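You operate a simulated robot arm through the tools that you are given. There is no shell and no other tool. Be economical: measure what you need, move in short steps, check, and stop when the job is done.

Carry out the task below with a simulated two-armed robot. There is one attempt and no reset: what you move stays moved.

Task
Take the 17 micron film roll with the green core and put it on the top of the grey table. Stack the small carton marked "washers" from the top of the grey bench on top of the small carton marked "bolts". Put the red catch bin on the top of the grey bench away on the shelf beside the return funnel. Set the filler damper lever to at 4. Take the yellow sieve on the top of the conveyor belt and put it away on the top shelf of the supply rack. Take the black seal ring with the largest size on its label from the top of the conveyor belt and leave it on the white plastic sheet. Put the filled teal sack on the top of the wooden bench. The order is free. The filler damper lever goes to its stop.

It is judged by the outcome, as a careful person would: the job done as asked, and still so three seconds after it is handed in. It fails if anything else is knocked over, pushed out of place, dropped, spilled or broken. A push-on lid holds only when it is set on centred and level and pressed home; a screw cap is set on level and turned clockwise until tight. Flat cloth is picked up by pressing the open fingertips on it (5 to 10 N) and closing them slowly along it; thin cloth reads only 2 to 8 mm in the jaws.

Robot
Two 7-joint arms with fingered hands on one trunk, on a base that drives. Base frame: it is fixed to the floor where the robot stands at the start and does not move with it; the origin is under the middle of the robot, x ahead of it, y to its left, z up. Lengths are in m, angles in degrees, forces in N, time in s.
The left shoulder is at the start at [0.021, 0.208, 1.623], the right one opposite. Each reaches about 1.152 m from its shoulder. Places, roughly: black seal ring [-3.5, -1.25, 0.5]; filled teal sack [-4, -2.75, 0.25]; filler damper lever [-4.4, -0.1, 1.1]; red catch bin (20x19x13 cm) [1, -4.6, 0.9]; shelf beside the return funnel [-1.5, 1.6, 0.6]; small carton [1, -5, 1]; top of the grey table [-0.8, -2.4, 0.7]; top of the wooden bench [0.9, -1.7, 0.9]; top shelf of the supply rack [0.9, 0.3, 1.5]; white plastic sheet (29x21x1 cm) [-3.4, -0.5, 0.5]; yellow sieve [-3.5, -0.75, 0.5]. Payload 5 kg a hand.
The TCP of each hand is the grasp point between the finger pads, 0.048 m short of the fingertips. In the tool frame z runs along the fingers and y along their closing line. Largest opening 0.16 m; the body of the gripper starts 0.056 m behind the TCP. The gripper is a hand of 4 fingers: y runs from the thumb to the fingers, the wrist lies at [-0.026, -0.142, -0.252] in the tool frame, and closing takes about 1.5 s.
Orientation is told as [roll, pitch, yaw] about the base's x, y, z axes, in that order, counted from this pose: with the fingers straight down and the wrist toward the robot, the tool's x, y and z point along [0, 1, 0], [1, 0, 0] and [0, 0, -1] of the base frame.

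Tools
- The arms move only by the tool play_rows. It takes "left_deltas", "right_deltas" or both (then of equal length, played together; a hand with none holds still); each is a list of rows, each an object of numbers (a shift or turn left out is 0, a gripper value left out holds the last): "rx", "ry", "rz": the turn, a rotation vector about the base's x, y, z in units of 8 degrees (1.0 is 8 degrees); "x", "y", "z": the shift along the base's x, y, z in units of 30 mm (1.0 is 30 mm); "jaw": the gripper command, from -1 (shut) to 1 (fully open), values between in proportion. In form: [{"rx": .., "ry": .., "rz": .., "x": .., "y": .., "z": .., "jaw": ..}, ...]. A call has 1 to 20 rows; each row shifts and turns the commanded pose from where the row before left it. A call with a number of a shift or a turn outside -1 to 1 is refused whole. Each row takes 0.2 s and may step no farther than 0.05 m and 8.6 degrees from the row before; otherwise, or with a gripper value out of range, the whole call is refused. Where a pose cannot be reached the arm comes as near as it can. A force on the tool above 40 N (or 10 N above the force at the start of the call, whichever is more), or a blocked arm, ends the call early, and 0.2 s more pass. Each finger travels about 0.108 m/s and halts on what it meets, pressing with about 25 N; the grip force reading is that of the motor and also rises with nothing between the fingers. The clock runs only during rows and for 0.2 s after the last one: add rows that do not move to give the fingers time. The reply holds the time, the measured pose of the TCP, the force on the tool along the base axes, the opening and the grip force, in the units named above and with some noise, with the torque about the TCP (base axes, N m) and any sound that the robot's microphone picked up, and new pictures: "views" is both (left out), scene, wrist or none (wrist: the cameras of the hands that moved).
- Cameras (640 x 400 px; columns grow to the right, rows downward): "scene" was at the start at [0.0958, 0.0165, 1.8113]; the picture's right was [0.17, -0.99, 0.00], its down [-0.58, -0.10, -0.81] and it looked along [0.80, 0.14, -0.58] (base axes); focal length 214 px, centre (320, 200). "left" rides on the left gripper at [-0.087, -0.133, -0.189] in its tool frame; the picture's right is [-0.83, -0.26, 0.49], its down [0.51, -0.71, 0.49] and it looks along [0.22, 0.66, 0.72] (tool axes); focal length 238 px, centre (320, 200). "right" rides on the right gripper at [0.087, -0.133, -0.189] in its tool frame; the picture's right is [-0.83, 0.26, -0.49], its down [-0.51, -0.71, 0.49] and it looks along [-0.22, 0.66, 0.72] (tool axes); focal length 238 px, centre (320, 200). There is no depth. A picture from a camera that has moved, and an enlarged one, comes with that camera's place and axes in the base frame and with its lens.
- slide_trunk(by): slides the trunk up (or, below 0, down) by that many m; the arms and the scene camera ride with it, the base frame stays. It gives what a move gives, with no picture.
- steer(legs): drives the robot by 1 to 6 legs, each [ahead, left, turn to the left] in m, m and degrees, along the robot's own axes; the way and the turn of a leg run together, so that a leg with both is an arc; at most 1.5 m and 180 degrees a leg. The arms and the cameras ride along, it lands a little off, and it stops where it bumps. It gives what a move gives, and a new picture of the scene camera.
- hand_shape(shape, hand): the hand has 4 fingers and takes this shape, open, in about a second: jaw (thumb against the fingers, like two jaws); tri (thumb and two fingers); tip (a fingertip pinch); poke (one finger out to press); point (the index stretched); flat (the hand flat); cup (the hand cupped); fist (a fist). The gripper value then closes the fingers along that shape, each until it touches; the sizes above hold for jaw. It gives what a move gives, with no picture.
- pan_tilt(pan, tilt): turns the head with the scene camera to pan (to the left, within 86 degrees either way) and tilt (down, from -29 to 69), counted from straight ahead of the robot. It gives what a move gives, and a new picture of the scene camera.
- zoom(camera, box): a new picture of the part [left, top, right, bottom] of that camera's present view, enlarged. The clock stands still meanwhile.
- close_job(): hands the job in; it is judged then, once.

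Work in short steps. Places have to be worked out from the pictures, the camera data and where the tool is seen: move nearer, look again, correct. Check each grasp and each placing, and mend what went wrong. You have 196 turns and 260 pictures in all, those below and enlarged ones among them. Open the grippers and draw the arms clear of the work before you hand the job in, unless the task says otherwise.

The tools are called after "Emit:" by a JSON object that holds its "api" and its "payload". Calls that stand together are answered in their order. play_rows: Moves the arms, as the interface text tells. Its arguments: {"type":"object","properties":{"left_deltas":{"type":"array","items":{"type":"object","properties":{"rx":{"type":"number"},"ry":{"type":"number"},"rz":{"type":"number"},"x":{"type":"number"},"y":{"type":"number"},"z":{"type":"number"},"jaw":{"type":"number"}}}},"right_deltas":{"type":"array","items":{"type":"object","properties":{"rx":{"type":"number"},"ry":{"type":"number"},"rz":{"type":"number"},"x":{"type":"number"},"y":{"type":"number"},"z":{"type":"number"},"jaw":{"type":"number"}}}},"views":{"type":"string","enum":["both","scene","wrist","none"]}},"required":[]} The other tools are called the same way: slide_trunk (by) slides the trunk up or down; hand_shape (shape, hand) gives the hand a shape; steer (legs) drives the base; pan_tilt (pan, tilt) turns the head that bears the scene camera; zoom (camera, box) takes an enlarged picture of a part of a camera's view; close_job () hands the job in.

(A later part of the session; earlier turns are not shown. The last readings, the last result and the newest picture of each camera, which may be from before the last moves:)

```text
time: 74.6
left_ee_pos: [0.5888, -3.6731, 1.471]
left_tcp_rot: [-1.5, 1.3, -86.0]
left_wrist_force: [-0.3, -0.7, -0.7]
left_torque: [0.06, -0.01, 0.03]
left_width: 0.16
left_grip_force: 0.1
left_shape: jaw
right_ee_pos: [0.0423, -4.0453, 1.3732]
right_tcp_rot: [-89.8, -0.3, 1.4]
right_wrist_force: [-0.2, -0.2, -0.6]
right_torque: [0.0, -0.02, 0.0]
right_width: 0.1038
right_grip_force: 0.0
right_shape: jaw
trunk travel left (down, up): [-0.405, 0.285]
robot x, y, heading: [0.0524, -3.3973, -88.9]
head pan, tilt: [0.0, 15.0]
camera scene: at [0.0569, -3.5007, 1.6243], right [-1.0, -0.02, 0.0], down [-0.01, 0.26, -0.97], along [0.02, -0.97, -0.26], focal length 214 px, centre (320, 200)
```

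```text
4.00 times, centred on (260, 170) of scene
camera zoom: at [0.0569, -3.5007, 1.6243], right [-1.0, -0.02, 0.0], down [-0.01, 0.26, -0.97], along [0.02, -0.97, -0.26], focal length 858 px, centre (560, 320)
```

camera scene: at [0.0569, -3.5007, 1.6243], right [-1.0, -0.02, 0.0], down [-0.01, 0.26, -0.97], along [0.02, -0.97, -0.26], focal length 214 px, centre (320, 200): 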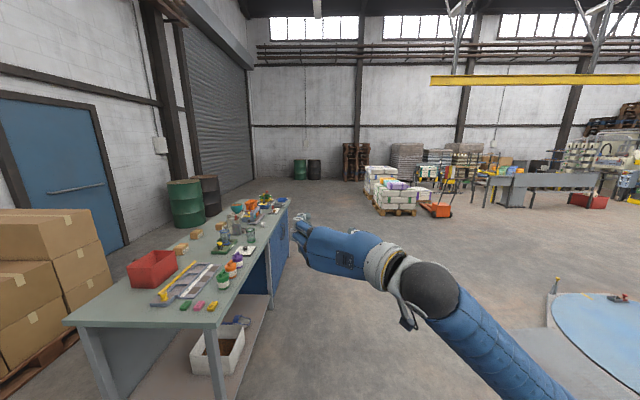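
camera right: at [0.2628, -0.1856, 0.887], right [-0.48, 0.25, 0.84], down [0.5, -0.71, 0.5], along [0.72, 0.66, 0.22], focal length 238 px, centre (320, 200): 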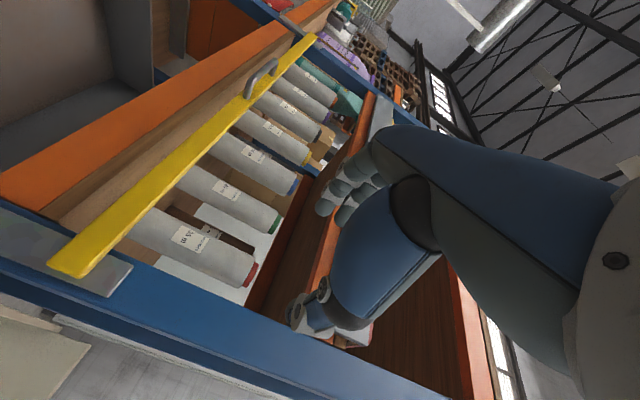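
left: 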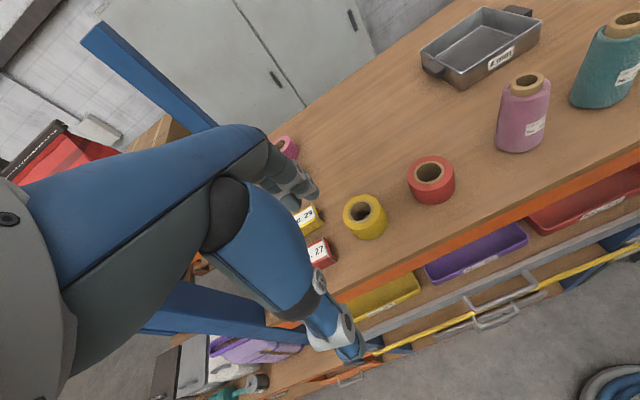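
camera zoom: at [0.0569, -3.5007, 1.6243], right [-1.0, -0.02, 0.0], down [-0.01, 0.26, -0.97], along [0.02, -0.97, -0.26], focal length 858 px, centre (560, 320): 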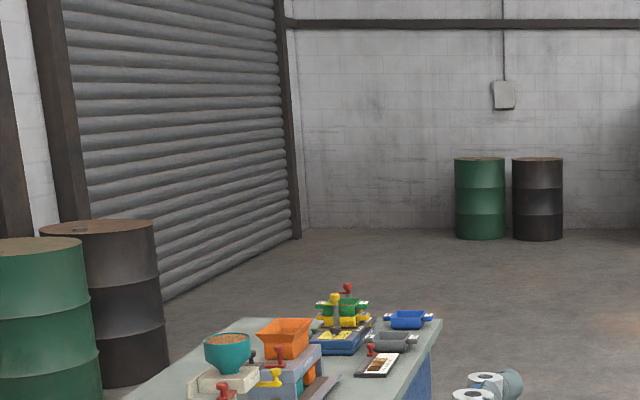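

The red bin is on the grey bench at about (1.0,-4.6), with the brown cartons behind it at y≈-5. I drive alongside and face the bench.

Emit:
{"api": "steer", "payload": {"legs": [[1.4, 0, 0], [0, 0, 89]]}}

Emit:
{"api": "pan_tilt", "payload": {"pan": 0, "tilt": 40}}

```text
time: 85.4
left_ee_pos: [0.3726, -4.2865, 1.4701]
left_tcp_rot: [-1.5, 1.2, 4.1]
left_wrist_force: [0.1, 0.2, -0.2]
left_torque: [-0.02, 0.0, 0.0]
left_width: 0.1599
left_grip_force: 0.2
left_shape: jaw
right_ee_pos: [0.7478, -4.8312, 1.3723]
right_tcp_rot: [-89.6, -0.3, 91.6]
right_wrist_force: [-0.2, -0.1, -0.7]
right_torque: [0.01, 0.03, -0.02]
right_width: 0.1038
right_grip_force: 0.0
right_shape: jaw
trunk travel left (down, up): [-0.405, 0.285]
robot x, y, heading: [0.1012, -4.824, 1.5]
head pan, tilt: [0.0, 15.0]
camera scene: at [0.2032, -4.8159, 1.6243], right [0.03, -1.0, 0.0], down [-0.26, -0.01, -0.97], along [0.97, 0.03, -0.26], focal length 214 px, centre (320, 200)
```

scene: 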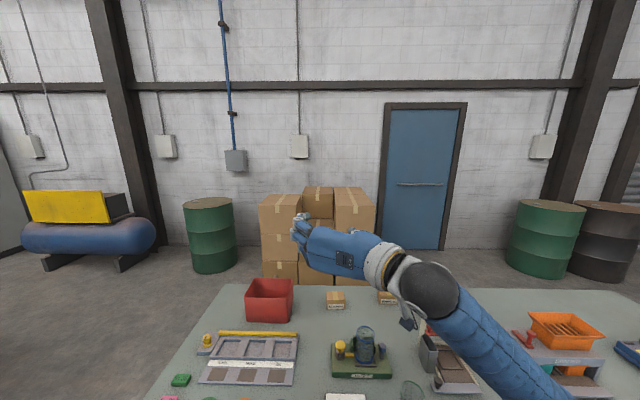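

```text
time: 86.3
left_ee_pos: [0.3727, -4.2872, 1.4696]
left_tcp_rot: [-1.5, 1.2, 4.1]
left_wrist_force: [-0.8, 0.0, -0.7]
left_torque: [0.0, 0.02, 0.03]
left_width: 0.1602
left_grip_force: 0.1
left_shape: jaw
right_ee_pos: [0.7488, -4.83, 1.3733]
right_tcp_rot: [-89.7, -0.3, 91.6]
right_wrist_force: [-0.4, 0.2, 0.6]
right_torque: [-0.01, 0.02, 0.03]
right_width: 0.1039
right_grip_force: 0.2
right_shape: jaw
trunk travel left (down, up): [-0.405, 0.285]
robot x, y, heading: [0.1028, -4.8209, 2.0]
head pan, tilt: [0.0, 40.0]
camera scene: at [0.1949, -4.8164, 1.5849], right [0.03, -1.0, 0.0], down [-0.64, -0.02, -0.77], along [0.77, 0.02, -0.64], focal length 214 px, centre (320, 200)
```

scene: 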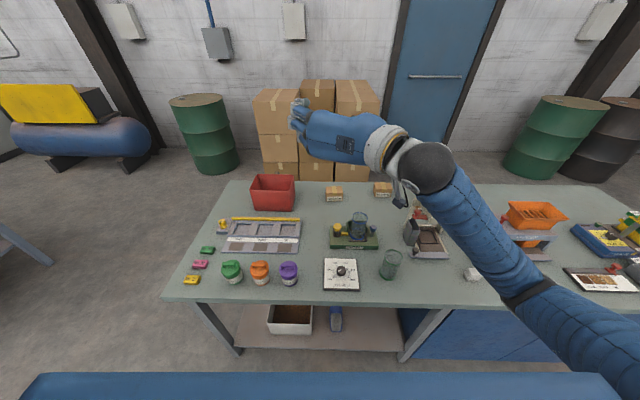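

Emit:
{"api": "zoom", "payload": {"camera": "scene", "box": [230, 160, 430, 285]}}

```text
3.20 times, centred on (330, 222) of scene
camera zoom: at [0.1949, -4.8164, 1.5849], right [0.03, -1.0, 0.0], down [-0.64, -0.02, -0.77], along [0.77, 0.02, -0.64], focal length 686 px, centre (288, 128)
```

zoom: 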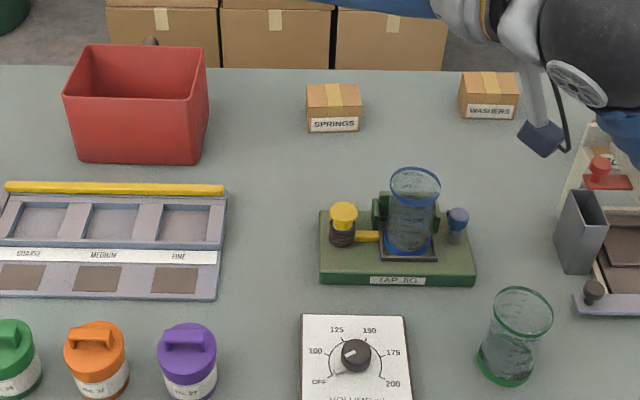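

"Springs" and "washers" are visible; "bolts" is likely hidden behind my arm. I turn the right hand back to fingers-down, moving it to the right over the table at a safe height.

Emit:
{"api": "play_rows", "payload": {"right_deltas": [{"rx": 0.577, "ry": 0.577, "rz": -0.577, "y": -0.5}, {"rx": 0.577, "ry": 0.577, "rz": -0.577, "y": -0.5}, {"rx": 0.577, "ry": 0.577, "rz": -0.577, "y": -0.5}, {"rx": 0.577, "ry": 0.577, "rz": -0.577, "y": -0.5}, {"rx": 0.577, "ry": 0.577, "rz": -0.577, "y": -0.5}, {"rx": 0.577, "ry": 0.577, "rz": -0.577, "y": -0.5}, {"rx": 0.577, "ry": 0.577, "rz": -0.577, "y": -0.5}, {"rx": 0.577, "ry": 0.577, "rz": -0.577, "y": -0.5}, {"rx": 0.577, "ry": 0.577, "rz": -0.577, "y": -0.5}, {"rx": 0.577, "ry": 0.577, "rz": -0.577, "y": -0.5}, {"rx": 0.577, "ry": 0.577, "rz": -0.577, "y": -0.5}, {"rx": 0.577, "ry": 0.577, "rz": -0.577, "y": -0.5}, {"rx": 0.577, "ry": 0.577, "rz": -0.577, "y": -0.5}, {"rx": 0.577, "ry": 0.577, "rz": -0.577, "y": -0.5}, {"rx": 0.577, "ry": 0.577, "rz": -0.577, "y": -0.5}, {}]}}

```text
time: 89.7
left_ee_pos: [0.3733, -4.2857, 1.4701]
left_tcp_rot: [-1.5, 1.2, 4.0]
left_wrist_force: [0.3, 0.5, -0.3]
left_torque: [-0.03, 0.01, -0.02]
left_width: 0.16
left_grip_force: 0.0
left_shape: jaw
right_ee_pos: [0.7485, -4.8396, 1.3737]
right_tcp_rot: [-87.4, -2.6, 89.3]
right_wrist_force: [0.7, 0.6, 0.0]
right_torque: [0.02, -0.02, 0.01]
right_width: 0.1039
right_grip_force: 0.1
right_shape: jaw
right hand out of reach, approached as far as the arm can: row 1, 2, 3, 4, 5, 6, 7, 8, 9, 10, 11, 12, 13, 14, 15
trunk travel left (down, up): [-0.405, 0.285]
robot x, y, heading: [0.0988, -4.8173, 1.7]
head pan, tilt: [0.0, 40.0]
camera scene: at [0.1949, -4.8163, 1.5848], right [0.03, -1.0, 0.0], down [-0.64, -0.02, -0.77], along [0.77, 0.02, -0.64], focal length 214 px, centre (320, 200)
camera right: at [0.5537, -4.9652, 1.29], right [-0.45, 0.23, 0.87], down [0.5, -0.74, 0.45], along [0.74, 0.64, 0.21], focal length 238 px, centre (320, 200)
```

scene: 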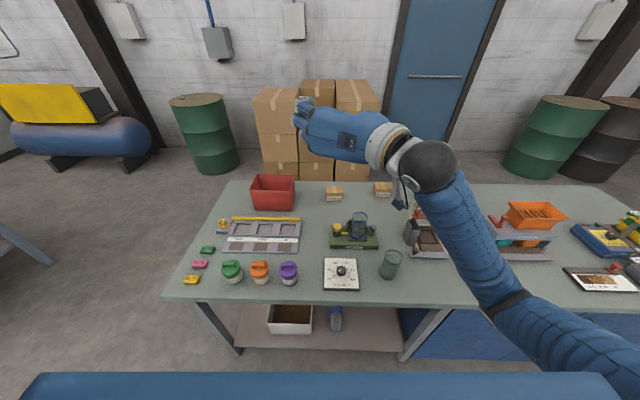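
right: 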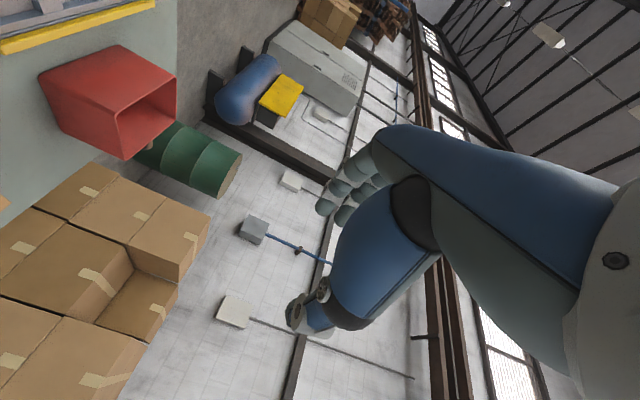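

The arm sits against a joint limit for that turn. I try spinning about the finger axis first while pulling back and up.

Emit:
{"api": "play_rows", "payload": {"right_deltas": [{"y": -1, "z": 0.5}, {"y": -1, "z": 0.5}, {"y": -1, "z": 0.5}, {"y": -1, "z": 0.5}, {"rx": 1, "y": -0.8}, {"rx": 1, "y": -0.8}, {"rx": 1, "y": -0.8}, {"rx": 1, "y": -0.8}, {"rx": 1}, {"rx": 1}, {"rx": 1}, {"rx": 1}, {"rx": 1}, {"rx": 1}, {"rx": 1}, {}], "views": "scene"}}

```text
time: 93.1
left_ee_pos: [0.3734, -4.2872, 1.4716]
left_tcp_rot: [-1.4, 1.3, 4.1]
left_wrist_force: [-0.1, 0.6, 0.0]
left_torque: [-0.02, 0.03, 0.0]
left_width: 0.1598
left_grip_force: 0.2
left_shape: jaw
right_ee_pos: [0.8314, -5.0983, 1.7446]
right_tcp_rot: [-33.3, -80.1, 45.4]
right_wrist_force: [-0.2, 0.2, 0.4]
right_torque: [-0.02, 0.0, -0.02]
right_width: 0.1038
right_grip_force: 0.0
right_shape: jaw
right hand out of reach, approached as far as the arm can: row 7, 8, 9, 10, 11, 12, 13, 14, 15
trunk travel left (down, up): [-0.405, 0.285]
robot x, y, heading: [0.1032, -4.8207, 1.4]
head pan, tilt: [0.0, 40.0]
camera scene: at [0.1948, -4.8164, 1.5848], right [0.03, -1.0, 0.0], down [-0.64, -0.02, -0.77], along [0.77, 0.02, -0.64], focal length 214 px, centre (320, 200)
```

scene: 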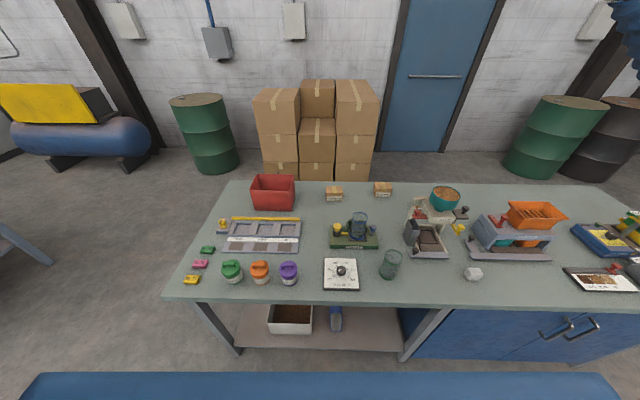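

View is clear now. Zoom to look for a "bolts" carton, while bringing the fingers down.

Emit:
{"api": "play_rows", "payload": {"right_deltas": [{"ry": 1, "x": -0.3}, {"ry": 1, "x": -0.3}, {"ry": 1, "x": -0.3}, {"ry": 1, "x": -0.3}, {"ry": 1, "x": -0.3}, {"ry": 1, "x": -0.3}, {"ry": 1, "x": -0.3}, {"ry": 1, "x": -0.3}, {"ry": 1, "x": -0.3}, {"ry": 1, "x": -0.3}, {}], "views": "none"}}

Emit:
{"api": "zoom", "payload": {"camera": "scene", "box": [300, 170, 460, 270]}}

Emit:
{"api": "zoom", "payload": {"camera": "scene", "box": [440, 180, 640, 305]}}

```text
time: 95.5
left_ee_pos: [0.3729, -4.2873, 1.4696]
left_tcp_rot: [-1.4, 1.3, 4.1]
left_wrist_force: [-0.6, -0.6, -0.3]
left_torque: [0.05, -0.04, -0.01]
left_width: 0.1601
left_grip_force: 0.0
left_shape: jaw
right_ee_pos: [0.7401, -5.0994, 1.7429]
right_tcp_rot: [11.0, -2.7, 7.3]
right_wrist_force: [0.1, -0.4, 0.8]
right_torque: [0.09, -0.02, -0.01]
right_width: 0.1039
right_grip_force: 0.1
right_shape: jaw
trunk travel left (down, up): [-0.405, 0.285]
robot x, y, heading: [0.0993, -4.8209, 1.4]
head pan, tilt: [0.0, 40.0]
```

```text
4.00 times, centred on (380, 220) of scene
camera zoom: at [0.1946, -4.8174, 1.5848], right [0.03, -1.0, 0.0], down [-0.64, -0.02, -0.77], along [0.77, 0.02, -0.64], focal length 858 px, centre (80, 120)
```

zoom: 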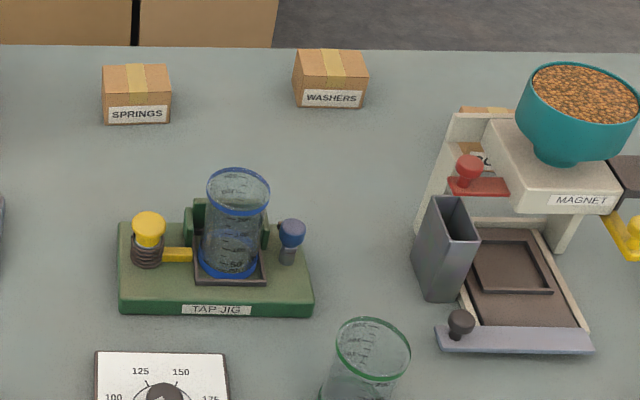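

```text
3.20 times, centred on (540, 242) of scene
camera zoom: at [0.1946, -4.8174, 1.5848], right [0.03, -1.0, 0.0], down [-0.64, -0.02, -0.77], along [0.77, 0.02, -0.64], focal length 686 px, centre (-384, 64)
```

zoom: 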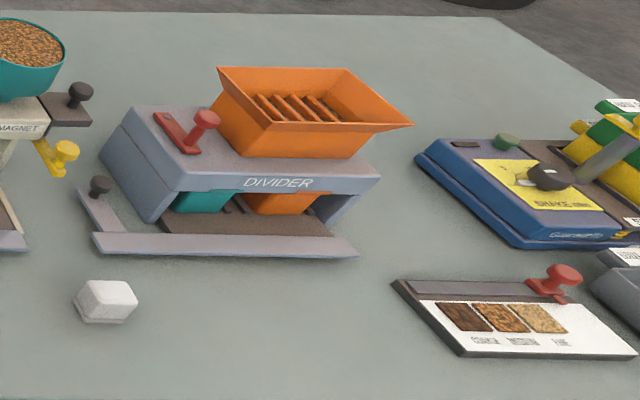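

The "bolts" carton peeks out behind the magnet stand (about (1.02,-5.28)). I shift right and level the hand, then look from both cameras.

Emit:
{"api": "steer", "payload": {"legs": [[0, -0.4, -1.5]]}}

Emit:
{"api": "play_rows", "payload": {"right_deltas": [{"rx": -0.7, "ry": 0.15, "rz": -0.4, "z": -1}, {"rx": -0.7, "ry": 0.15, "rz": -0.4, "z": -1}, {"z": -1}, {"z": -1}, {"z": -1}, {"z": -1}, {"z": -1}, {}]}}

```text
time: 98.0
left_ee_pos: [0.3913, -4.6965, 1.4703]
left_tcp_rot: [-1.5, 1.2, 2.8]
left_wrist_force: [-0.2, 0.9, 0.5]
left_torque: [-0.04, -0.03, 0.0]
left_width: 0.1597
left_grip_force: 0.1
left_shape: jaw
right_ee_pos: [0.74, -5.5158, 1.7429]
right_tcp_rot: [11.0, -2.9, 5.9]
right_wrist_force: [0.4, 0.3, 0.1]
right_torque: [-0.03, -0.02, 0.01]
right_width: 0.1039
right_grip_force: 0.1
right_shape: jaw
trunk travel left (down, up): [-0.405, 0.285]
robot x, y, heading: [0.1078, -5.2237, 0.3]
head pan, tilt: [0.0, 40.0]
camera scene: at [0.2007, -5.2213, 1.5848], right [0.0, -1.0, 0.0], down [-0.64, 0.0, -0.77], along [0.77, 0.0, -0.64], focal length 214 px, centre (320, 200)
```

scene: 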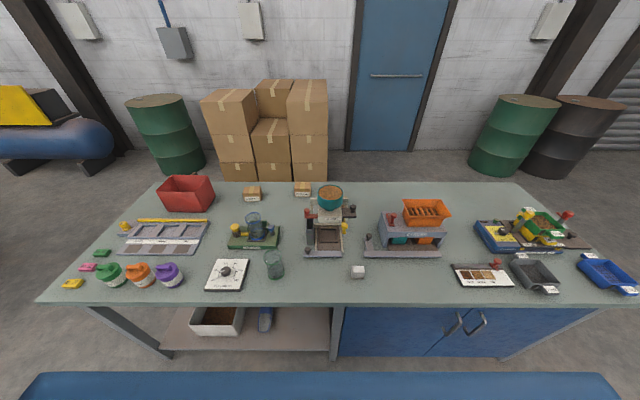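

```text
time: 99.8
left_ee_pos: [0.3909, -4.6965, 1.4706]
left_tcp_rot: [-1.4, 1.0, 2.8]
left_wrist_force: [-0.3, 0.2, -0.4]
left_torque: [-0.01, -0.02, 0.03]
left_width: 0.1601
left_grip_force: 0.0
left_shape: jaw
right_ee_pos: [0.7399, -5.514, 1.5338]
right_tcp_rot: [-0.1, 0.0, -0.2]
right_wrist_force: [-0.9, 0.0, 0.7]
right_torque: [0.02, -0.04, -0.01]
right_width: 0.1038
right_grip_force: 0.1
right_shape: jaw
trunk travel left (down, up): [-0.405, 0.285]
robot x, y, heading: [0.1072, -5.2216, 0.4]
head pan, tilt: [0.0, 40.0]
camera scene: at [0.2002, -5.2215, 1.5849], right [0.0, -1.0, 0.0], down [-0.64, 0.0, -0.77], along [0.77, 0.0, -0.64], focal length 214 px, centre (320, 200)
camera right: at [0.6073, -5.4274, 1.7217], right [0.26, -0.83, 0.49], down [-0.71, -0.5, -0.49], along [0.65, -0.22, -0.72], focal length 238 px, centre (320, 200)
```

scene: 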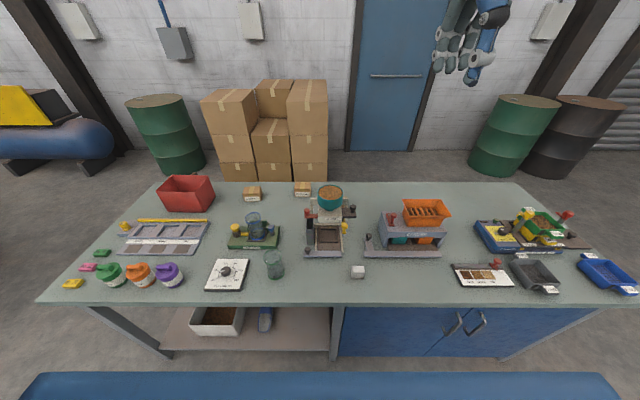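
right: 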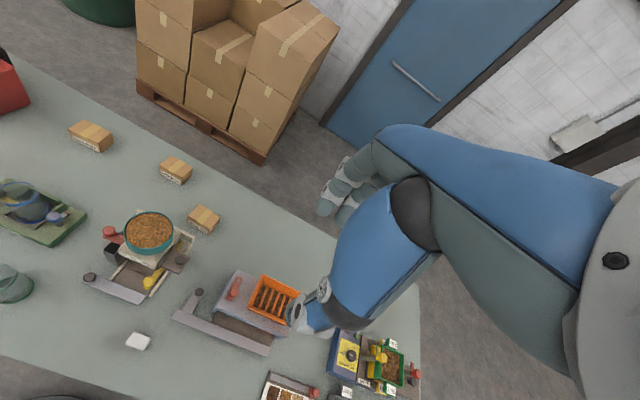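

Emit:
{"api": "zoom", "payload": {"camera": "right", "box": [60, 100, 260, 260]}}

```text
2.50 times, centred on (160, 180) of right
camera zoom: at [0.6073, -5.4274, 1.7217], right [0.26, -0.83, 0.49], down [-0.71, -0.5, -0.49], along [0.65, -0.22, -0.72], focal length 596 px, centre (720, 250)
```

zoom: 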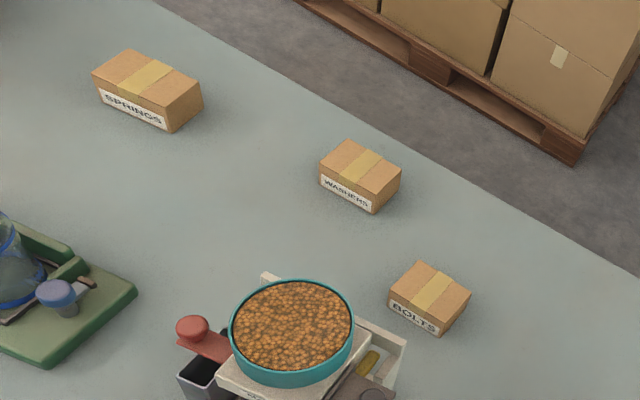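

Washers carton: centre ≈(1.09,-5.147), about 7.5×6×4.5 cm; bolts: (0.976,-5.314); table z≈0.895. I turn the hand 90° (wrist to the right, away from the funnel) and go above the washers carton.

Emit:
{"api": "play_rows", "payload": {"right_deltas": [{"rz": 0.865, "x": 0.9, "y": 0.94, "z": -0.8, "jaw": 0.6}, {"rz": 0.865, "x": 0.9, "y": 0.94, "z": -0.8}, {"rz": 0.865, "x": 0.9, "y": 0.94, "z": -0.8}, {"rz": 0.865, "x": 0.9, "y": 0.94, "z": -0.8}, {"rz": 0.865, "x": 0.9, "y": 0.94, "z": -0.8}, {"rz": 0.865, "x": 0.9, "y": 0.94, "z": -0.8}, {"rz": 0.865, "x": 0.9, "y": 0.94, "z": -0.8}, {"rz": 0.865, "x": 0.9, "y": 0.94, "z": -0.8}, {"rz": 0.865, "x": 0.9, "y": 0.94, "z": -0.8}, {"rz": 0.865, "x": 0.9, "y": 0.94, "z": -0.8}, {"rz": 0.865, "x": 0.9, "y": 0.94, "z": -0.8}, {"rz": 0.865, "x": 0.9, "y": 0.94, "z": -0.8}, {"rz": 0.865, "x": 0.9, "y": 0.94, "z": -0.8}, {}]}}

```text
time: 102.8
left_ee_pos: [0.3913, -4.696, 1.4716]
left_tcp_rot: [-1.5, 1.2, 2.6]
left_wrist_force: [0.6, -0.7, -0.1]
left_torque: [0.02, 0.02, -0.01]
left_width: 0.1598
left_grip_force: 0.0
left_shape: jaw
right_ee_pos: [0.9298, -5.1638, 1.2465]
right_tcp_rot: [0.0, 0.0, 89.8]
right_wrist_force: [-0.7, 0.2, -0.7]
right_torque: [-0.02, -0.04, 0.05]
right_width: 0.1279
right_grip_force: 0.0
right_shape: jaw
right hand out of reach, approached as far as the arm can: row 10, 11, 12, 13
trunk travel left (down, up): [-0.405, 0.285]
robot x, y, heading: [0.1063, -5.2254, -0.1]
head pan, tilt: [0.0, 40.0]
camera scene: at [0.201, -5.223, 1.5848], right [0.0, -1.0, 0.0], down [-0.64, 0.0, -0.77], along [0.77, 0.0, -0.64], focal length 214 px, centre (320, 200)
camera right: at [0.8427, -5.2945, 1.4357], right [0.84, 0.26, 0.49], down [0.5, -0.71, -0.49], along [0.22, 0.65, -0.72], focal length 238 px, centre (320, 200)
```

scene: 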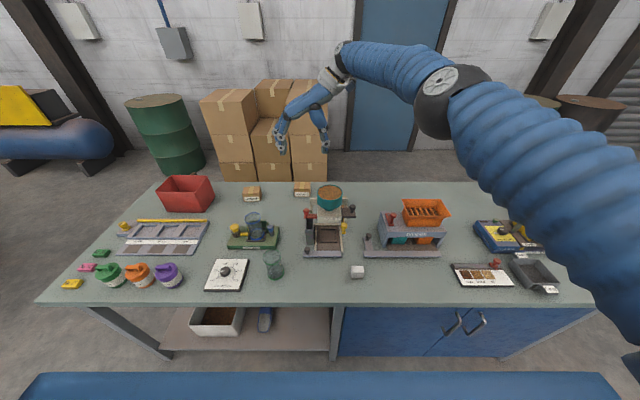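
right: 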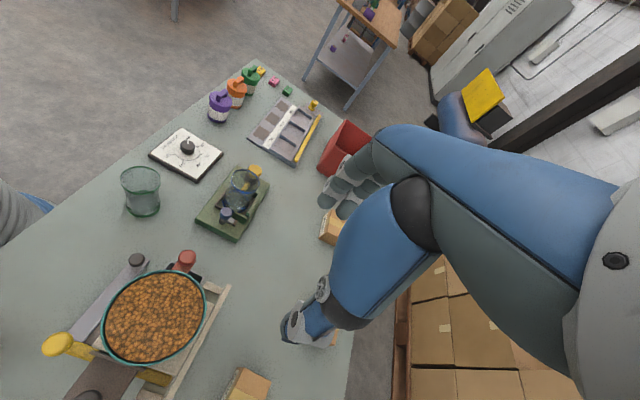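

Reach is short by 0.15 m, so I creep forward toward the bench.

Emit:
{"api": "steer", "payload": {"legs": [[0.18, 0, 0]]}}

```text
time: 104.5
left_ee_pos: [0.5578, -4.688, 1.4705]
left_tcp_rot: [-1.6, 1.2, 2.8]
left_wrist_force: [-2.2, 1.5, -0.2]
left_torque: [-0.17, -0.24, -0.01]
left_width: 0.1602
left_grip_force: 0.1
left_shape: jaw
right_ee_pos: [1.0989, -5.1547, 1.2465]
right_tcp_rot: [-0.1, 0.2, 89.7]
right_wrist_force: [-2.0, 0.9, 2.6]
right_torque: [-0.17, -0.23, -0.02]
right_width: 0.1278
right_grip_force: 0.0
right_shape: jaw
trunk travel left (down, up): [-0.405, 0.285]
robot x, y, heading: [0.2789, -5.2175, 0.0]
head pan, tilt: [0.0, 40.0]
stopped in leg 1: the robot was blocked; the commanded pose is now the measured one
camera scene: at [0.3673, -5.2132, 1.585], right [0.0, -1.0, 0.0], down [-0.64, 0.0, -0.77], along [0.77, 0.0, -0.64], focal length 214 px, centre (320, 200)
```

scene: 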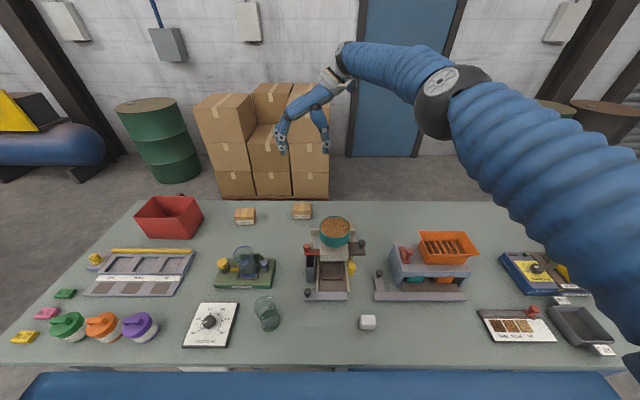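

Emit:
{"api": "steer", "payload": {"legs": [[-0.012, 0, 0]]}}

Emit:
{"api": "play_rows", "payload": {"right_deltas": [{"x": 0.05, "y": 0.2, "z": -0.9}, {"x": 0.05, "y": 0.2, "z": -0.9}, {"z": -0.9}, {"z": -0.9}, {"z": -0.9}, {"z": -0.9}, {"z": -0.9}, {}]}}

```text
time: 105.3
left_ee_pos: [0.5517, -4.691, 1.4691]
left_tcp_rot: [-1.5, 1.3, 2.7]
left_wrist_force: [1.5, -0.2, -0.4]
left_torque: [0.02, 0.17, -0.03]
left_width: 0.1601
left_grip_force: 0.0
left_shape: jaw
right_ee_pos: [1.0911, -5.1573, 1.2421]
right_tcp_rot: [0.3, 0.2, 89.6]
right_wrist_force: [1.4, 0.5, -0.6]
right_torque: [-0.01, 0.18, 0.02]
right_width: 0.128
right_grip_force: 0.0
right_shape: jaw
trunk travel left (down, up): [-0.405, 0.285]
robot x, y, heading: [0.2643, -5.2133, 0.4]
head pan, tilt: [0.0, 40.0]
camera scene: at [0.3619, -5.2156, 1.5845], right [0.0, -1.0, 0.0], down [-0.64, 0.0, -0.76], along [0.76, 0.0, -0.64], focal length 214 px, centre (320, 200)
```

scene: 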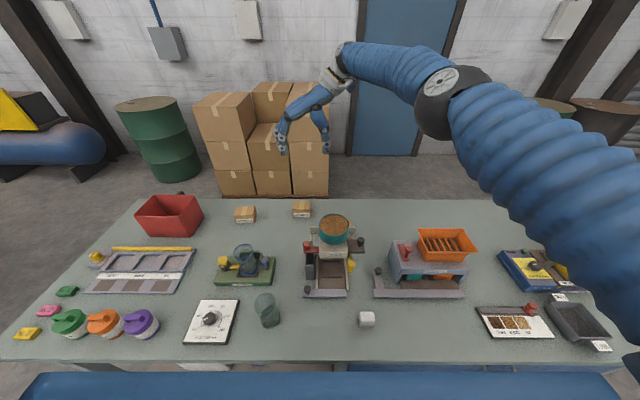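

```text
time: 107.1
left_ee_pos: [0.5493, -4.691, 1.4701]
left_tcp_rot: [-1.5, 1.3, 2.7]
left_wrist_force: [-0.6, -0.2, 0.2]
left_torque: [-0.01, -0.07, -0.03]
left_width: 0.1599
left_grip_force: 0.0
left_shape: jaw
right_ee_pos: [1.0892, -5.1456, 1.0559]
right_tcp_rot: [0.0, 0.2, 89.7]
right_wrist_force: [0.3, 0.4, -0.5]
right_torque: [0.01, -0.03, 0.02]
right_width: 0.1278
right_grip_force: 0.1
right_shape: jaw
right hand out of reach, approached as far as the arm can: row 7
trunk travel left (down, up): [-0.405, 0.285]
robot x, y, heading: [0.2631, -5.2194, 0.6]
head pan, tilt: [0.0, 40.0]
camera scene: at [0.3581, -5.2157, 1.5849], right [0.0, -1.0, 0.0], down [-0.64, 0.0, -0.77], along [0.77, 0.0, -0.64], focal length 214 px, centre (320, 200)
camera right: at [1.0012, -5.2761, 1.2447], right [0.84, 0.25, 0.49], down [0.5, -0.71, -0.49], along [0.22, 0.65, -0.73], focal length 238 px, centre (320, 200)
```

scene: 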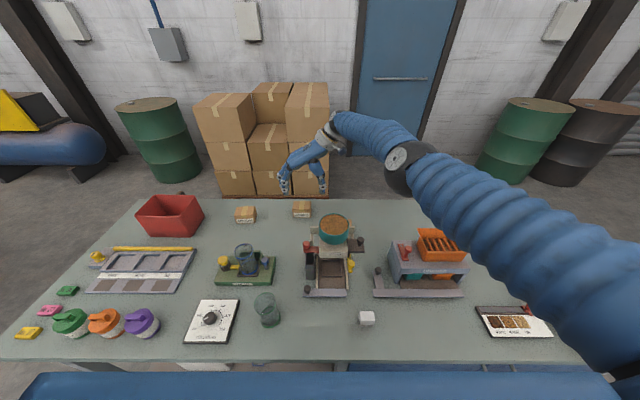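
right: 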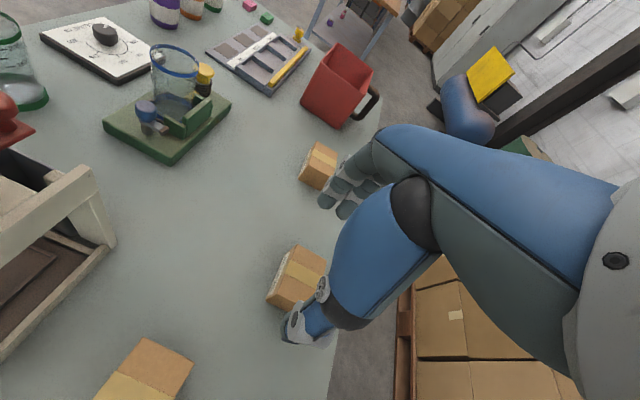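

Hand is above the carton (carton slightly further in +x by ~1–2 cm). Lower with the trunk, which keeps the arm within reach.

Emit:
{"api": "play_rows", "payload": {"right_deltas": [{"x": 0.45}, {}], "views": "none"}}

Emit:
{"api": "slide_trunk", "payload": {"by": -0.09}}

Emit:
{"api": "zoom", "payload": {"camera": "right", "box": [220, 150, 420, 350]}}

```text
time: 107.7
left_ee_pos: [0.5498, -4.6899, 1.4702]
left_tcp_rot: [-1.5, 1.3, 2.6]
left_wrist_force: [0.6, 0.0, 0.3]
left_torque: [0.0, 0.01, 0.0]
left_width: 0.1602
left_grip_force: 0.0
left_shape: jaw
right_ee_pos: [1.0903, -5.1475, 1.0559]
right_tcp_rot: [0.1, 0.2, 89.6]
right_wrist_force: [-0.2, -0.1, 0.6]
right_torque: [-0.02, -0.01, 0.0]
right_width: 0.1278
right_grip_force: 0.1
right_shape: jaw
right hand out of reach, approached as far as the arm can: row 1
trunk travel left (down, up): [-0.405, 0.285]
robot x, y, heading: [0.263, -5.2197, 0.1]
head pan, tilt: [0.0, 40.0]
```

```text
time: 109.0
left_ee_pos: [0.5488, -4.6898, 1.3799]
left_tcp_rot: [-1.4, 1.2, 2.6]
left_wrist_force: [0.4, -0.1, 0.7]
left_torque: [0.01, -0.05, 0.04]
left_width: 0.16
left_grip_force: 0.0
left_shape: jaw
right_ee_pos: [1.0896, -5.1475, 0.9667]
right_tcp_rot: [0.0, 0.3, 89.6]
right_wrist_force: [-0.8, 0.6, 0.8]
right_torque: [0.0, -0.03, 0.03]
right_width: 0.1277
right_grip_force: 0.0
right_shape: jaw
trunk travel left (down, up): [-0.315, 0.375]
robot x, y, heading: [0.267, -5.2197, 0.2]
head pan, tilt: [0.0, 40.0]
```

```text
2.00 times, centred on (320, 250) of right
camera zoom: at [1.0023, -5.2784, 1.156], right [0.84, 0.25, 0.49], down [0.5, -0.71, -0.49], along [0.22, 0.65, -0.72], focal length 477 px, centre (320, 100)
```

zoom: 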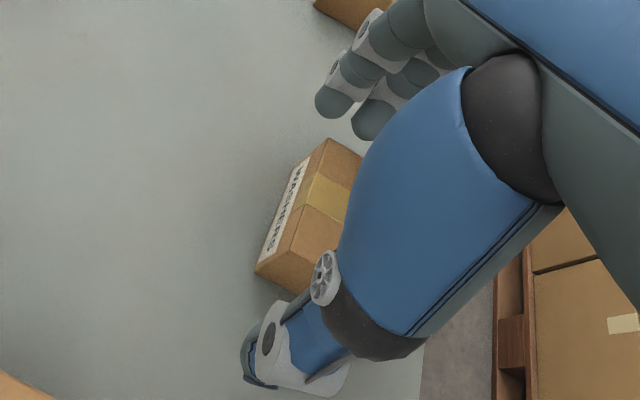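

Carton sits between thumb and fingers. Lower 1.5 cm more and close.

Emit:
{"api": "slide_trunk", "payload": {"by": -0.015}}

Emit:
{"api": "play_rows", "payload": {"right_deltas": [{"jaw": 0.3}, {"jaw": 0.1}, {"jaw": 0}, {"jaw": -0.1}, {"jaw": -0.2}, {"jaw": -0.3}, {"jaw": -0.4}, {}, {}], "views": "wrist"}}

```text
time: 109.6
left_ee_pos: [0.5495, -4.6893, 1.3645]
left_tcp_rot: [-1.5, 1.3, 2.7]
left_wrist_force: [-0.7, -0.1, 1.0]
left_torque: [0.03, -0.07, 0.02]
left_width: 0.1601
left_grip_force: 0.1
left_shape: jaw
right_ee_pos: [1.0901, -5.1477, 0.9518]
right_tcp_rot: [0.0, 0.1, 89.6]
right_wrist_force: [-0.3, 0.3, 0.5]
right_torque: [0.04, 0.0, -0.04]
right_width: 0.1281
right_grip_force: 0.0
right_shape: jaw
trunk travel left (down, up): [-0.3, 0.39]
robot x, y, heading: [0.2645, -5.2199, 0.0]
head pan, tilt: [0.0, 40.0]
```

```text
time: 111.6
left_ee_pos: [0.5482, -4.6908, 1.3654]
left_tcp_rot: [-1.5, 1.3, 2.8]
left_wrist_force: [-0.5, -0.6, 0.1]
left_torque: [-0.03, 0.03, -0.02]
left_width: 0.1599
left_grip_force: 0.1
left_shape: jaw
right_ee_pos: [1.09, -5.1479, 0.9511]
right_tcp_rot: [0.1, 0.2, 89.6]
right_wrist_force: [-0.8, -2.3, 2.3]
right_torque: [0.0, -0.02, -0.06]
right_width: 0.0534
right_grip_force: 24.8
right_shape: jaw
trunk travel left (down, up): [-0.3, 0.39]
robot x, y, heading: [0.2644, -5.2165, 0.4]
head pan, tilt: [0.0, 40.0]
camera right: at [1.0023, -5.2787, 1.1403], right [0.84, 0.25, 0.48], down [0.5, -0.71, -0.49], along [0.22, 0.65, -0.73], focal length 238 px, centre (320, 200)
```

right: 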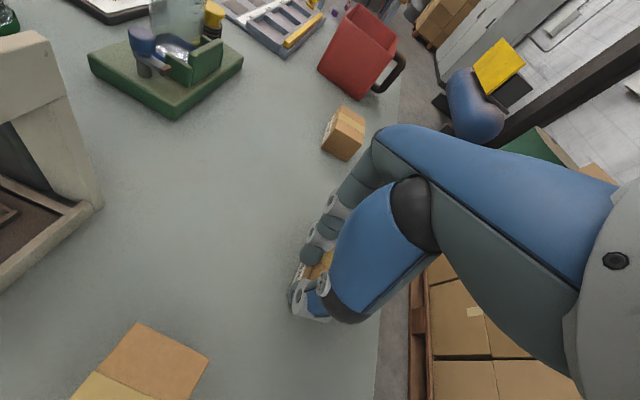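

Gripped (5.3 cm, 25 N). Lift with the trunk and check.

Emit:
{"api": "play_rows", "payload": {"right_deltas": [{"jaw": -0.7}, {}], "views": "none"}}

Emit:
{"api": "slide_trunk", "payload": {"by": 0.16}}

Emit:
{"api": "play_rows", "payload": {"right_deltas": [{}]}}

```text
time: 112.2
left_ee_pos: [0.5492, -4.6902, 1.3659]
left_tcp_rot: [-1.4, 1.4, 2.6]
left_wrist_force: [0.3, -0.4, -0.2]
left_torque: [0.0, 0.06, 0.03]
left_width: 0.1601
left_grip_force: 0.1
left_shape: jaw
right_ee_pos: [1.0891, -5.1466, 0.9512]
right_tcp_rot: [0.1, 0.3, 89.7]
right_wrist_force: [-0.6, -2.1, 2.0]
right_torque: [0.02, -0.1, -0.08]
right_width: 0.0536
right_grip_force: 24.9
right_shape: jaw
trunk travel left (down, up): [-0.3, 0.39]
robot x, y, heading: [0.2677, -5.2195, 0.3]
head pan, tilt: [0.0, 40.0]
```

```text
time: 114.0
left_ee_pos: [0.5503, -4.691, 1.5244]
left_tcp_rot: [-1.6, 1.3, 2.8]
left_wrist_force: [0.2, 0.1, -1.0]
left_torque: [0.0, 0.0, 0.0]
left_width: 0.1599
left_grip_force: 0.0
left_shape: jaw
right_ee_pos: [1.0906, -5.1479, 1.1113]
right_tcp_rot: [0.1, 0.3, 89.6]
right_wrist_force: [-0.4, 0.3, -3.7]
right_torque: [-0.02, 0.04, 0.0]
right_width: 0.0528
right_grip_force: 24.6
right_shape: jaw
trunk travel left (down, up): [-0.46, 0.23]
robot x, y, heading: [0.2625, -5.2167, 0.2]
head pan, tilt: [0.0, 40.0]
```

```text
time: 114.4
left_ee_pos: [0.5501, -4.6908, 1.5243]
left_tcp_rot: [-1.6, 1.3, 2.7]
left_wrist_force: [0.0, 0.6, 0.6]
left_torque: [0.03, -0.06, -0.01]
left_width: 0.1601
left_grip_force: 0.1
left_shape: jaw
right_ee_pos: [1.0903, -5.1482, 1.1102]
right_tcp_rot: [0.0, 0.3, 89.6]
right_wrist_force: [-0.7, 0.9, -2.0]
right_torque: [-0.01, 0.06, -0.01]
right_width: 0.0533
right_grip_force: 24.9
right_shape: jaw
trunk travel left (down, up): [-0.46, 0.23]
robot x, y, heading: [0.2643, -5.2164, 0.2]
head pan, tilt: [0.0, 40.0]
camera scene: at [0.359, -5.2157, 1.6397], right [0.0, -1.0, 0.0], down [-0.64, 0.0, -0.77], along [0.77, 0.0, -0.64], focal length 214 px, centre (320, 200)
camera right: at [1.0026, -5.2783, 1.2998], right [0.84, 0.25, 0.48], down [0.5, -0.71, -0.49], along [0.22, 0.65, -0.73], focal length 238 px, centre (320, 200)
```

scene: 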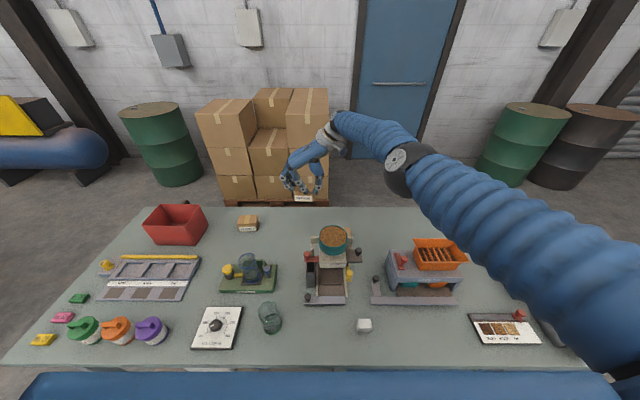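
right: 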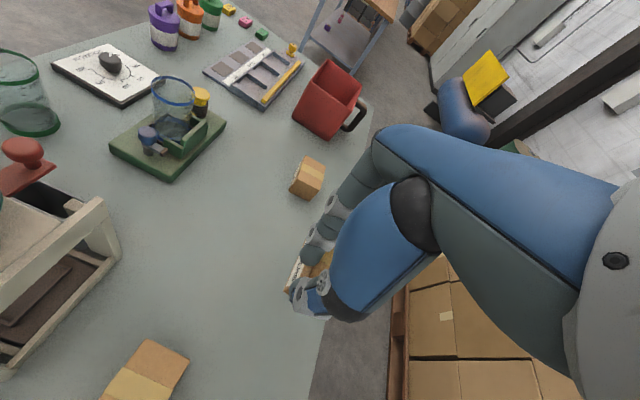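

Carton held. Move it above the bolts carton, target TCP ≈(0.978,-5.309).

Emit:
{"api": "play_rows", "payload": {"right_deltas": [{"x": -0.62, "y": -0.9, "rz": -0.1}, {"x": -0.62, "y": -0.9, "rz": -0.1}, {"x": -0.62, "y": -0.9, "rz": -0.1}, {"x": -0.62, "y": -0.9, "rz": -0.1}, {"x": -0.62, "y": -0.9, "rz": -0.1}, {"x": -0.62, "y": -0.87}, {}]}}

Emit:
{"api": "zoom", "payload": {"camera": "right", "box": [200, 170, 400, 370]}}

Emit:
{"api": "zoom", "payload": {"camera": "scene", "box": [270, 150, 400, 280]}}

```text
time: 114.7
left_ee_pos: [0.5498, -4.6955, 1.5281]
left_tcp_rot: [-1.4, 1.2, 2.5]
left_wrist_force: [-0.7, -2.0, 1.9]
left_torque: [0.31, -0.06, 0.07]
left_width: 0.16
left_grip_force: 0.2
left_shape: jaw
right_ee_pos: [1.0924, -5.1533, 1.1082]
right_tcp_rot: [-0.3, -0.1, 89.0]
right_wrist_force: [-7.1, 3.9, -12.7]
right_torque: [-0.28, -0.28, -0.01]
right_width: 0.0526
right_grip_force: 24.9
right_shape: jaw
trunk travel left (down, up): [-0.46, 0.23]
robot x, y, heading: [0.2636, -5.2204, 0.4]
head pan, tilt: [0.0, 40.0]
stopped in row 1 (right hand): the force on the tool passed its limit at 52 N (the readings are from after the stop); the commanded pose is now the measured one
camera scene: at [0.3593, -5.2198, 1.6396], right [0.0, -1.0, 0.0], down [-0.64, 0.0, -0.77], along [0.77, 0.0, -0.64], focal length 214 px, centre (320, 200)
camera right: at [1.0015, -5.2845, 1.2959], right [0.83, 0.24, 0.49], down [0.5, -0.72, -0.49], along [0.23, 0.65, -0.72], focal length 238 px, centre (320, 200)
```

scene: 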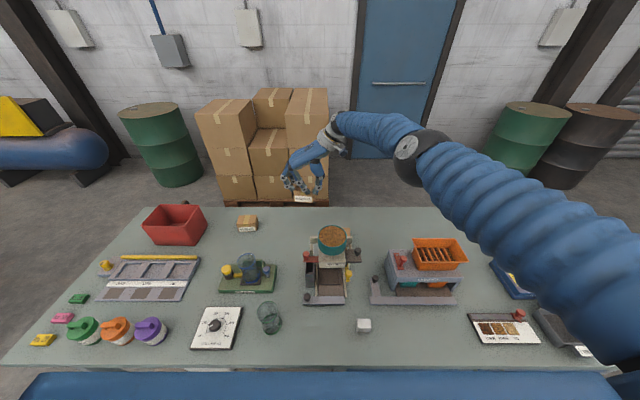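
right: 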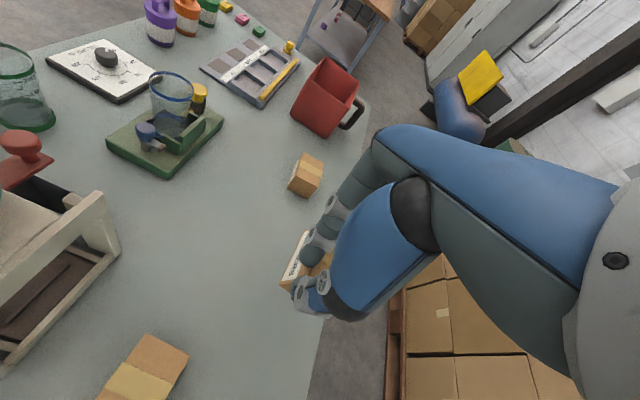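

```text
2.00 times, centred on (300, 270) of right
camera zoom: at [1.0015, -5.2845, 1.2959], right [0.83, 0.24, 0.49], down [0.5, -0.72, -0.49], along [0.23, 0.65, -0.72], focal length 477 px, centre (360, 60)
```

zoom: 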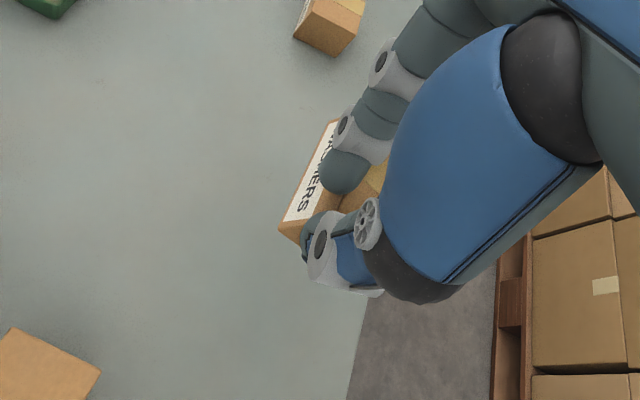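

```text
3.08 times, centred on (335, 215) of scene
camera zoom: at [0.3593, -5.2198, 1.6396], right [0.0, -1.0, 0.0], down [-0.64, 0.0, -0.77], along [0.77, 0.0, -0.64], focal length 660 px, centre (274, 154)
```

zoom: 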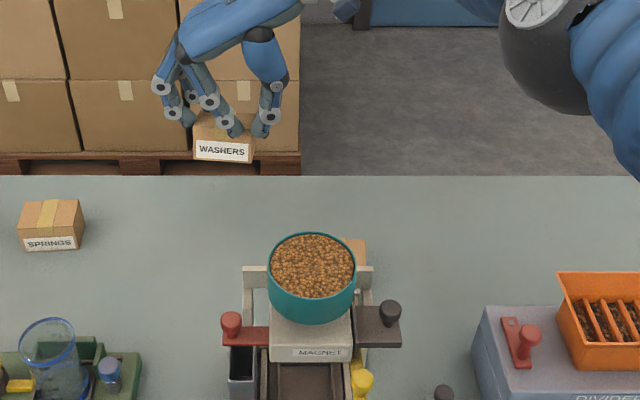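

A force spike stopped the first row, probably an arm jerk rather than contact (nothing nearby). I retry with smaller steps.

Emit:
{"api": "play_rows", "payload": {"right_deltas": [{}, {"x": -0.2, "y": -0.3}, {"x": -0.3, "y": -0.4}, {"x": -0.4, "y": -0.55}, {"x": -0.4, "y": -0.6}, {"x": -0.4, "y": -0.6}, {"x": -0.4, "y": -0.6}, {"x": -0.4, "y": -0.6}, {"x": -0.4, "y": -0.6}, {"x": -0.4, "y": -0.5}, {"x": -0.3, "y": -0.3}, {"x": -0.2, "y": -0.1}, {}]}}

Emit:
{"api": "zoom", "payload": {"camera": "scene", "box": [270, 150, 400, 280]}}

```text
time: 117.5
left_ee_pos: [0.5503, -4.692, 1.5246]
left_tcp_rot: [-1.4, 1.2, 2.7]
left_wrist_force: [-0.7, -0.1, -0.5]
left_torque: [0.02, 0.04, 0.02]
left_width: 0.1602
left_grip_force: 0.1
left_shape: jaw
right_ee_pos: [0.9848, -5.3096, 1.1176]
right_tcp_rot: [-1.3, -0.2, 88.6]
right_wrist_force: [0.4, -0.2, -2.7]
right_torque: [-0.05, 0.07, 0.0]
right_width: 0.0528
right_grip_force: 24.8
right_shape: jaw
trunk travel left (down, up): [-0.46, 0.23]
robot x, y, heading: [0.267, -5.217, 0.3]
head pan, tilt: [0.0, 40.0]
camera scene: at [0.3591, -5.2161, 1.6398], right [0.0, -1.0, 0.0], down [-0.64, 0.0, -0.77], along [0.77, 0.0, -0.64], focal length 214 px, centre (320, 200)
camera right: at [0.8902, -5.4411, 1.3031], right [0.83, 0.24, 0.5], down [0.5, -0.72, -0.48], along [0.25, 0.65, -0.72], focal length 238 px, centre (320, 200)
```

scene: 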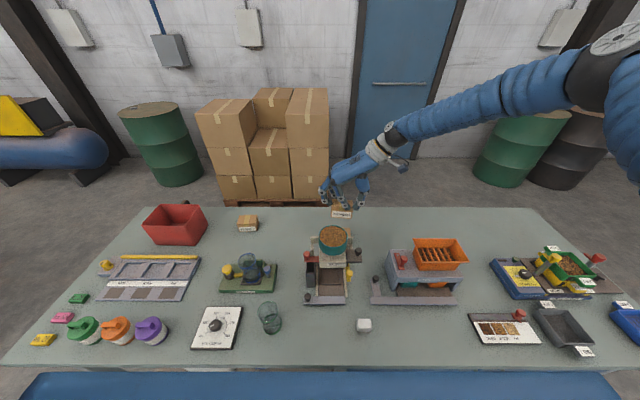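
right: 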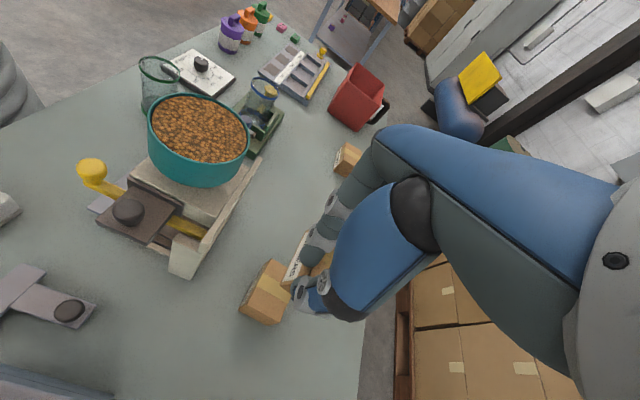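

```text
3.08 times, centred on (335, 215) of scene
camera zoom: at [0.3591, -5.2161, 1.6398], right [0.0, -1.0, 0.0], down [-0.64, 0.0, -0.77], along [0.77, 0.0, -0.64], focal length 660 px, centre (274, 154)
```

zoom: 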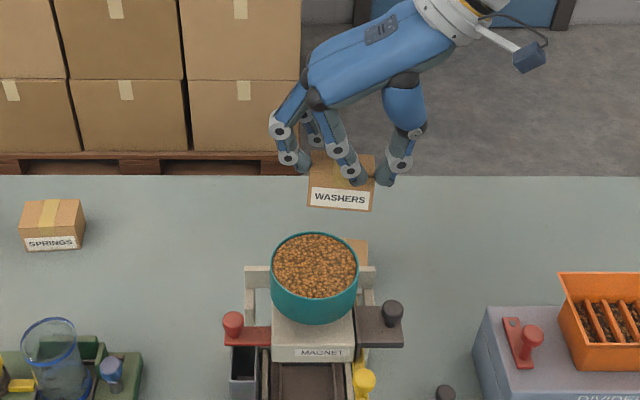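

Emit:
{"api": "zoom", "payload": {"camera": "right", "box": [220, 210, 360, 350]}}

```text
2.86 times, centred on (290, 280) of right
camera zoom: at [0.8902, -5.4411, 1.3031], right [0.83, 0.24, 0.5], down [0.5, -0.72, -0.48], along [0.25, 0.65, -0.72], focal length 681 px, centre (406, -29)
```

zoom: 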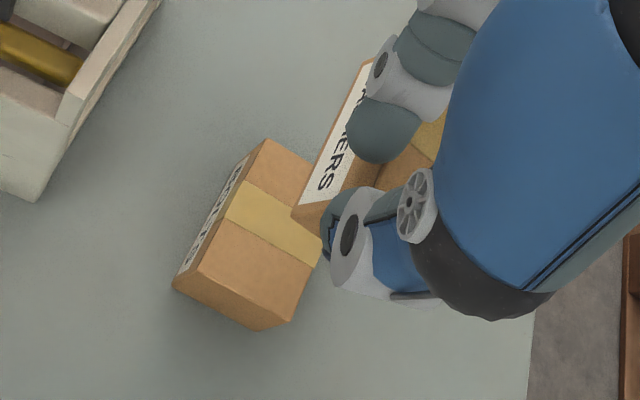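

Computed: bolts centre ≈(0.991,-5.317); held carton centre ≈(0.993,-5.316). Well aligned; lower with the trunk to just above contact.

Emit:
{"api": "slide_trunk", "payload": {"by": -0.105}}

Emit:
{"api": "zoom", "payload": {"camera": "right", "box": [220, 210, 360, 350]}}

```text
time: 118.9
left_ee_pos: [0.55, -4.6903, 1.421]
left_tcp_rot: [-1.5, 1.3, 2.7]
left_wrist_force: [-0.4, 0.0, -0.2]
left_torque: [0.01, 0.03, 0.01]
left_width: 0.16
left_grip_force: 0.0
left_shape: jaw
right_ee_pos: [0.9833, -5.3092, 1.0125]
right_tcp_rot: [-1.2, -0.1, 88.6]
right_wrist_force: [-1.2, 1.1, 1.6]
right_torque: [-0.15, -0.04, 0.01]
right_width: 0.0529
right_grip_force: 25.1
right_shape: jaw
trunk travel left (down, up): [-0.355, 0.335]
robot x, y, heading: [0.2668, -5.2176, 0.2]
head pan, tilt: [0.0, 40.0]
```

```text
2.86 times, centred on (290, 280) of right
camera zoom: at [0.8899, -5.4409, 1.1989], right [0.83, 0.24, 0.51], down [0.5, -0.72, -0.48], along [0.25, 0.65, -0.72], focal length 681 px, centre (406, -29)
```

zoom: 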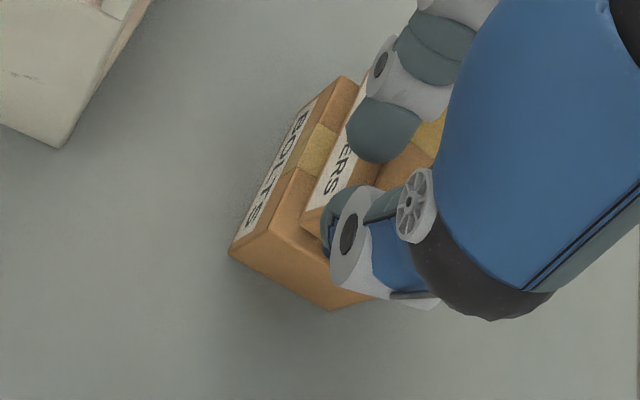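

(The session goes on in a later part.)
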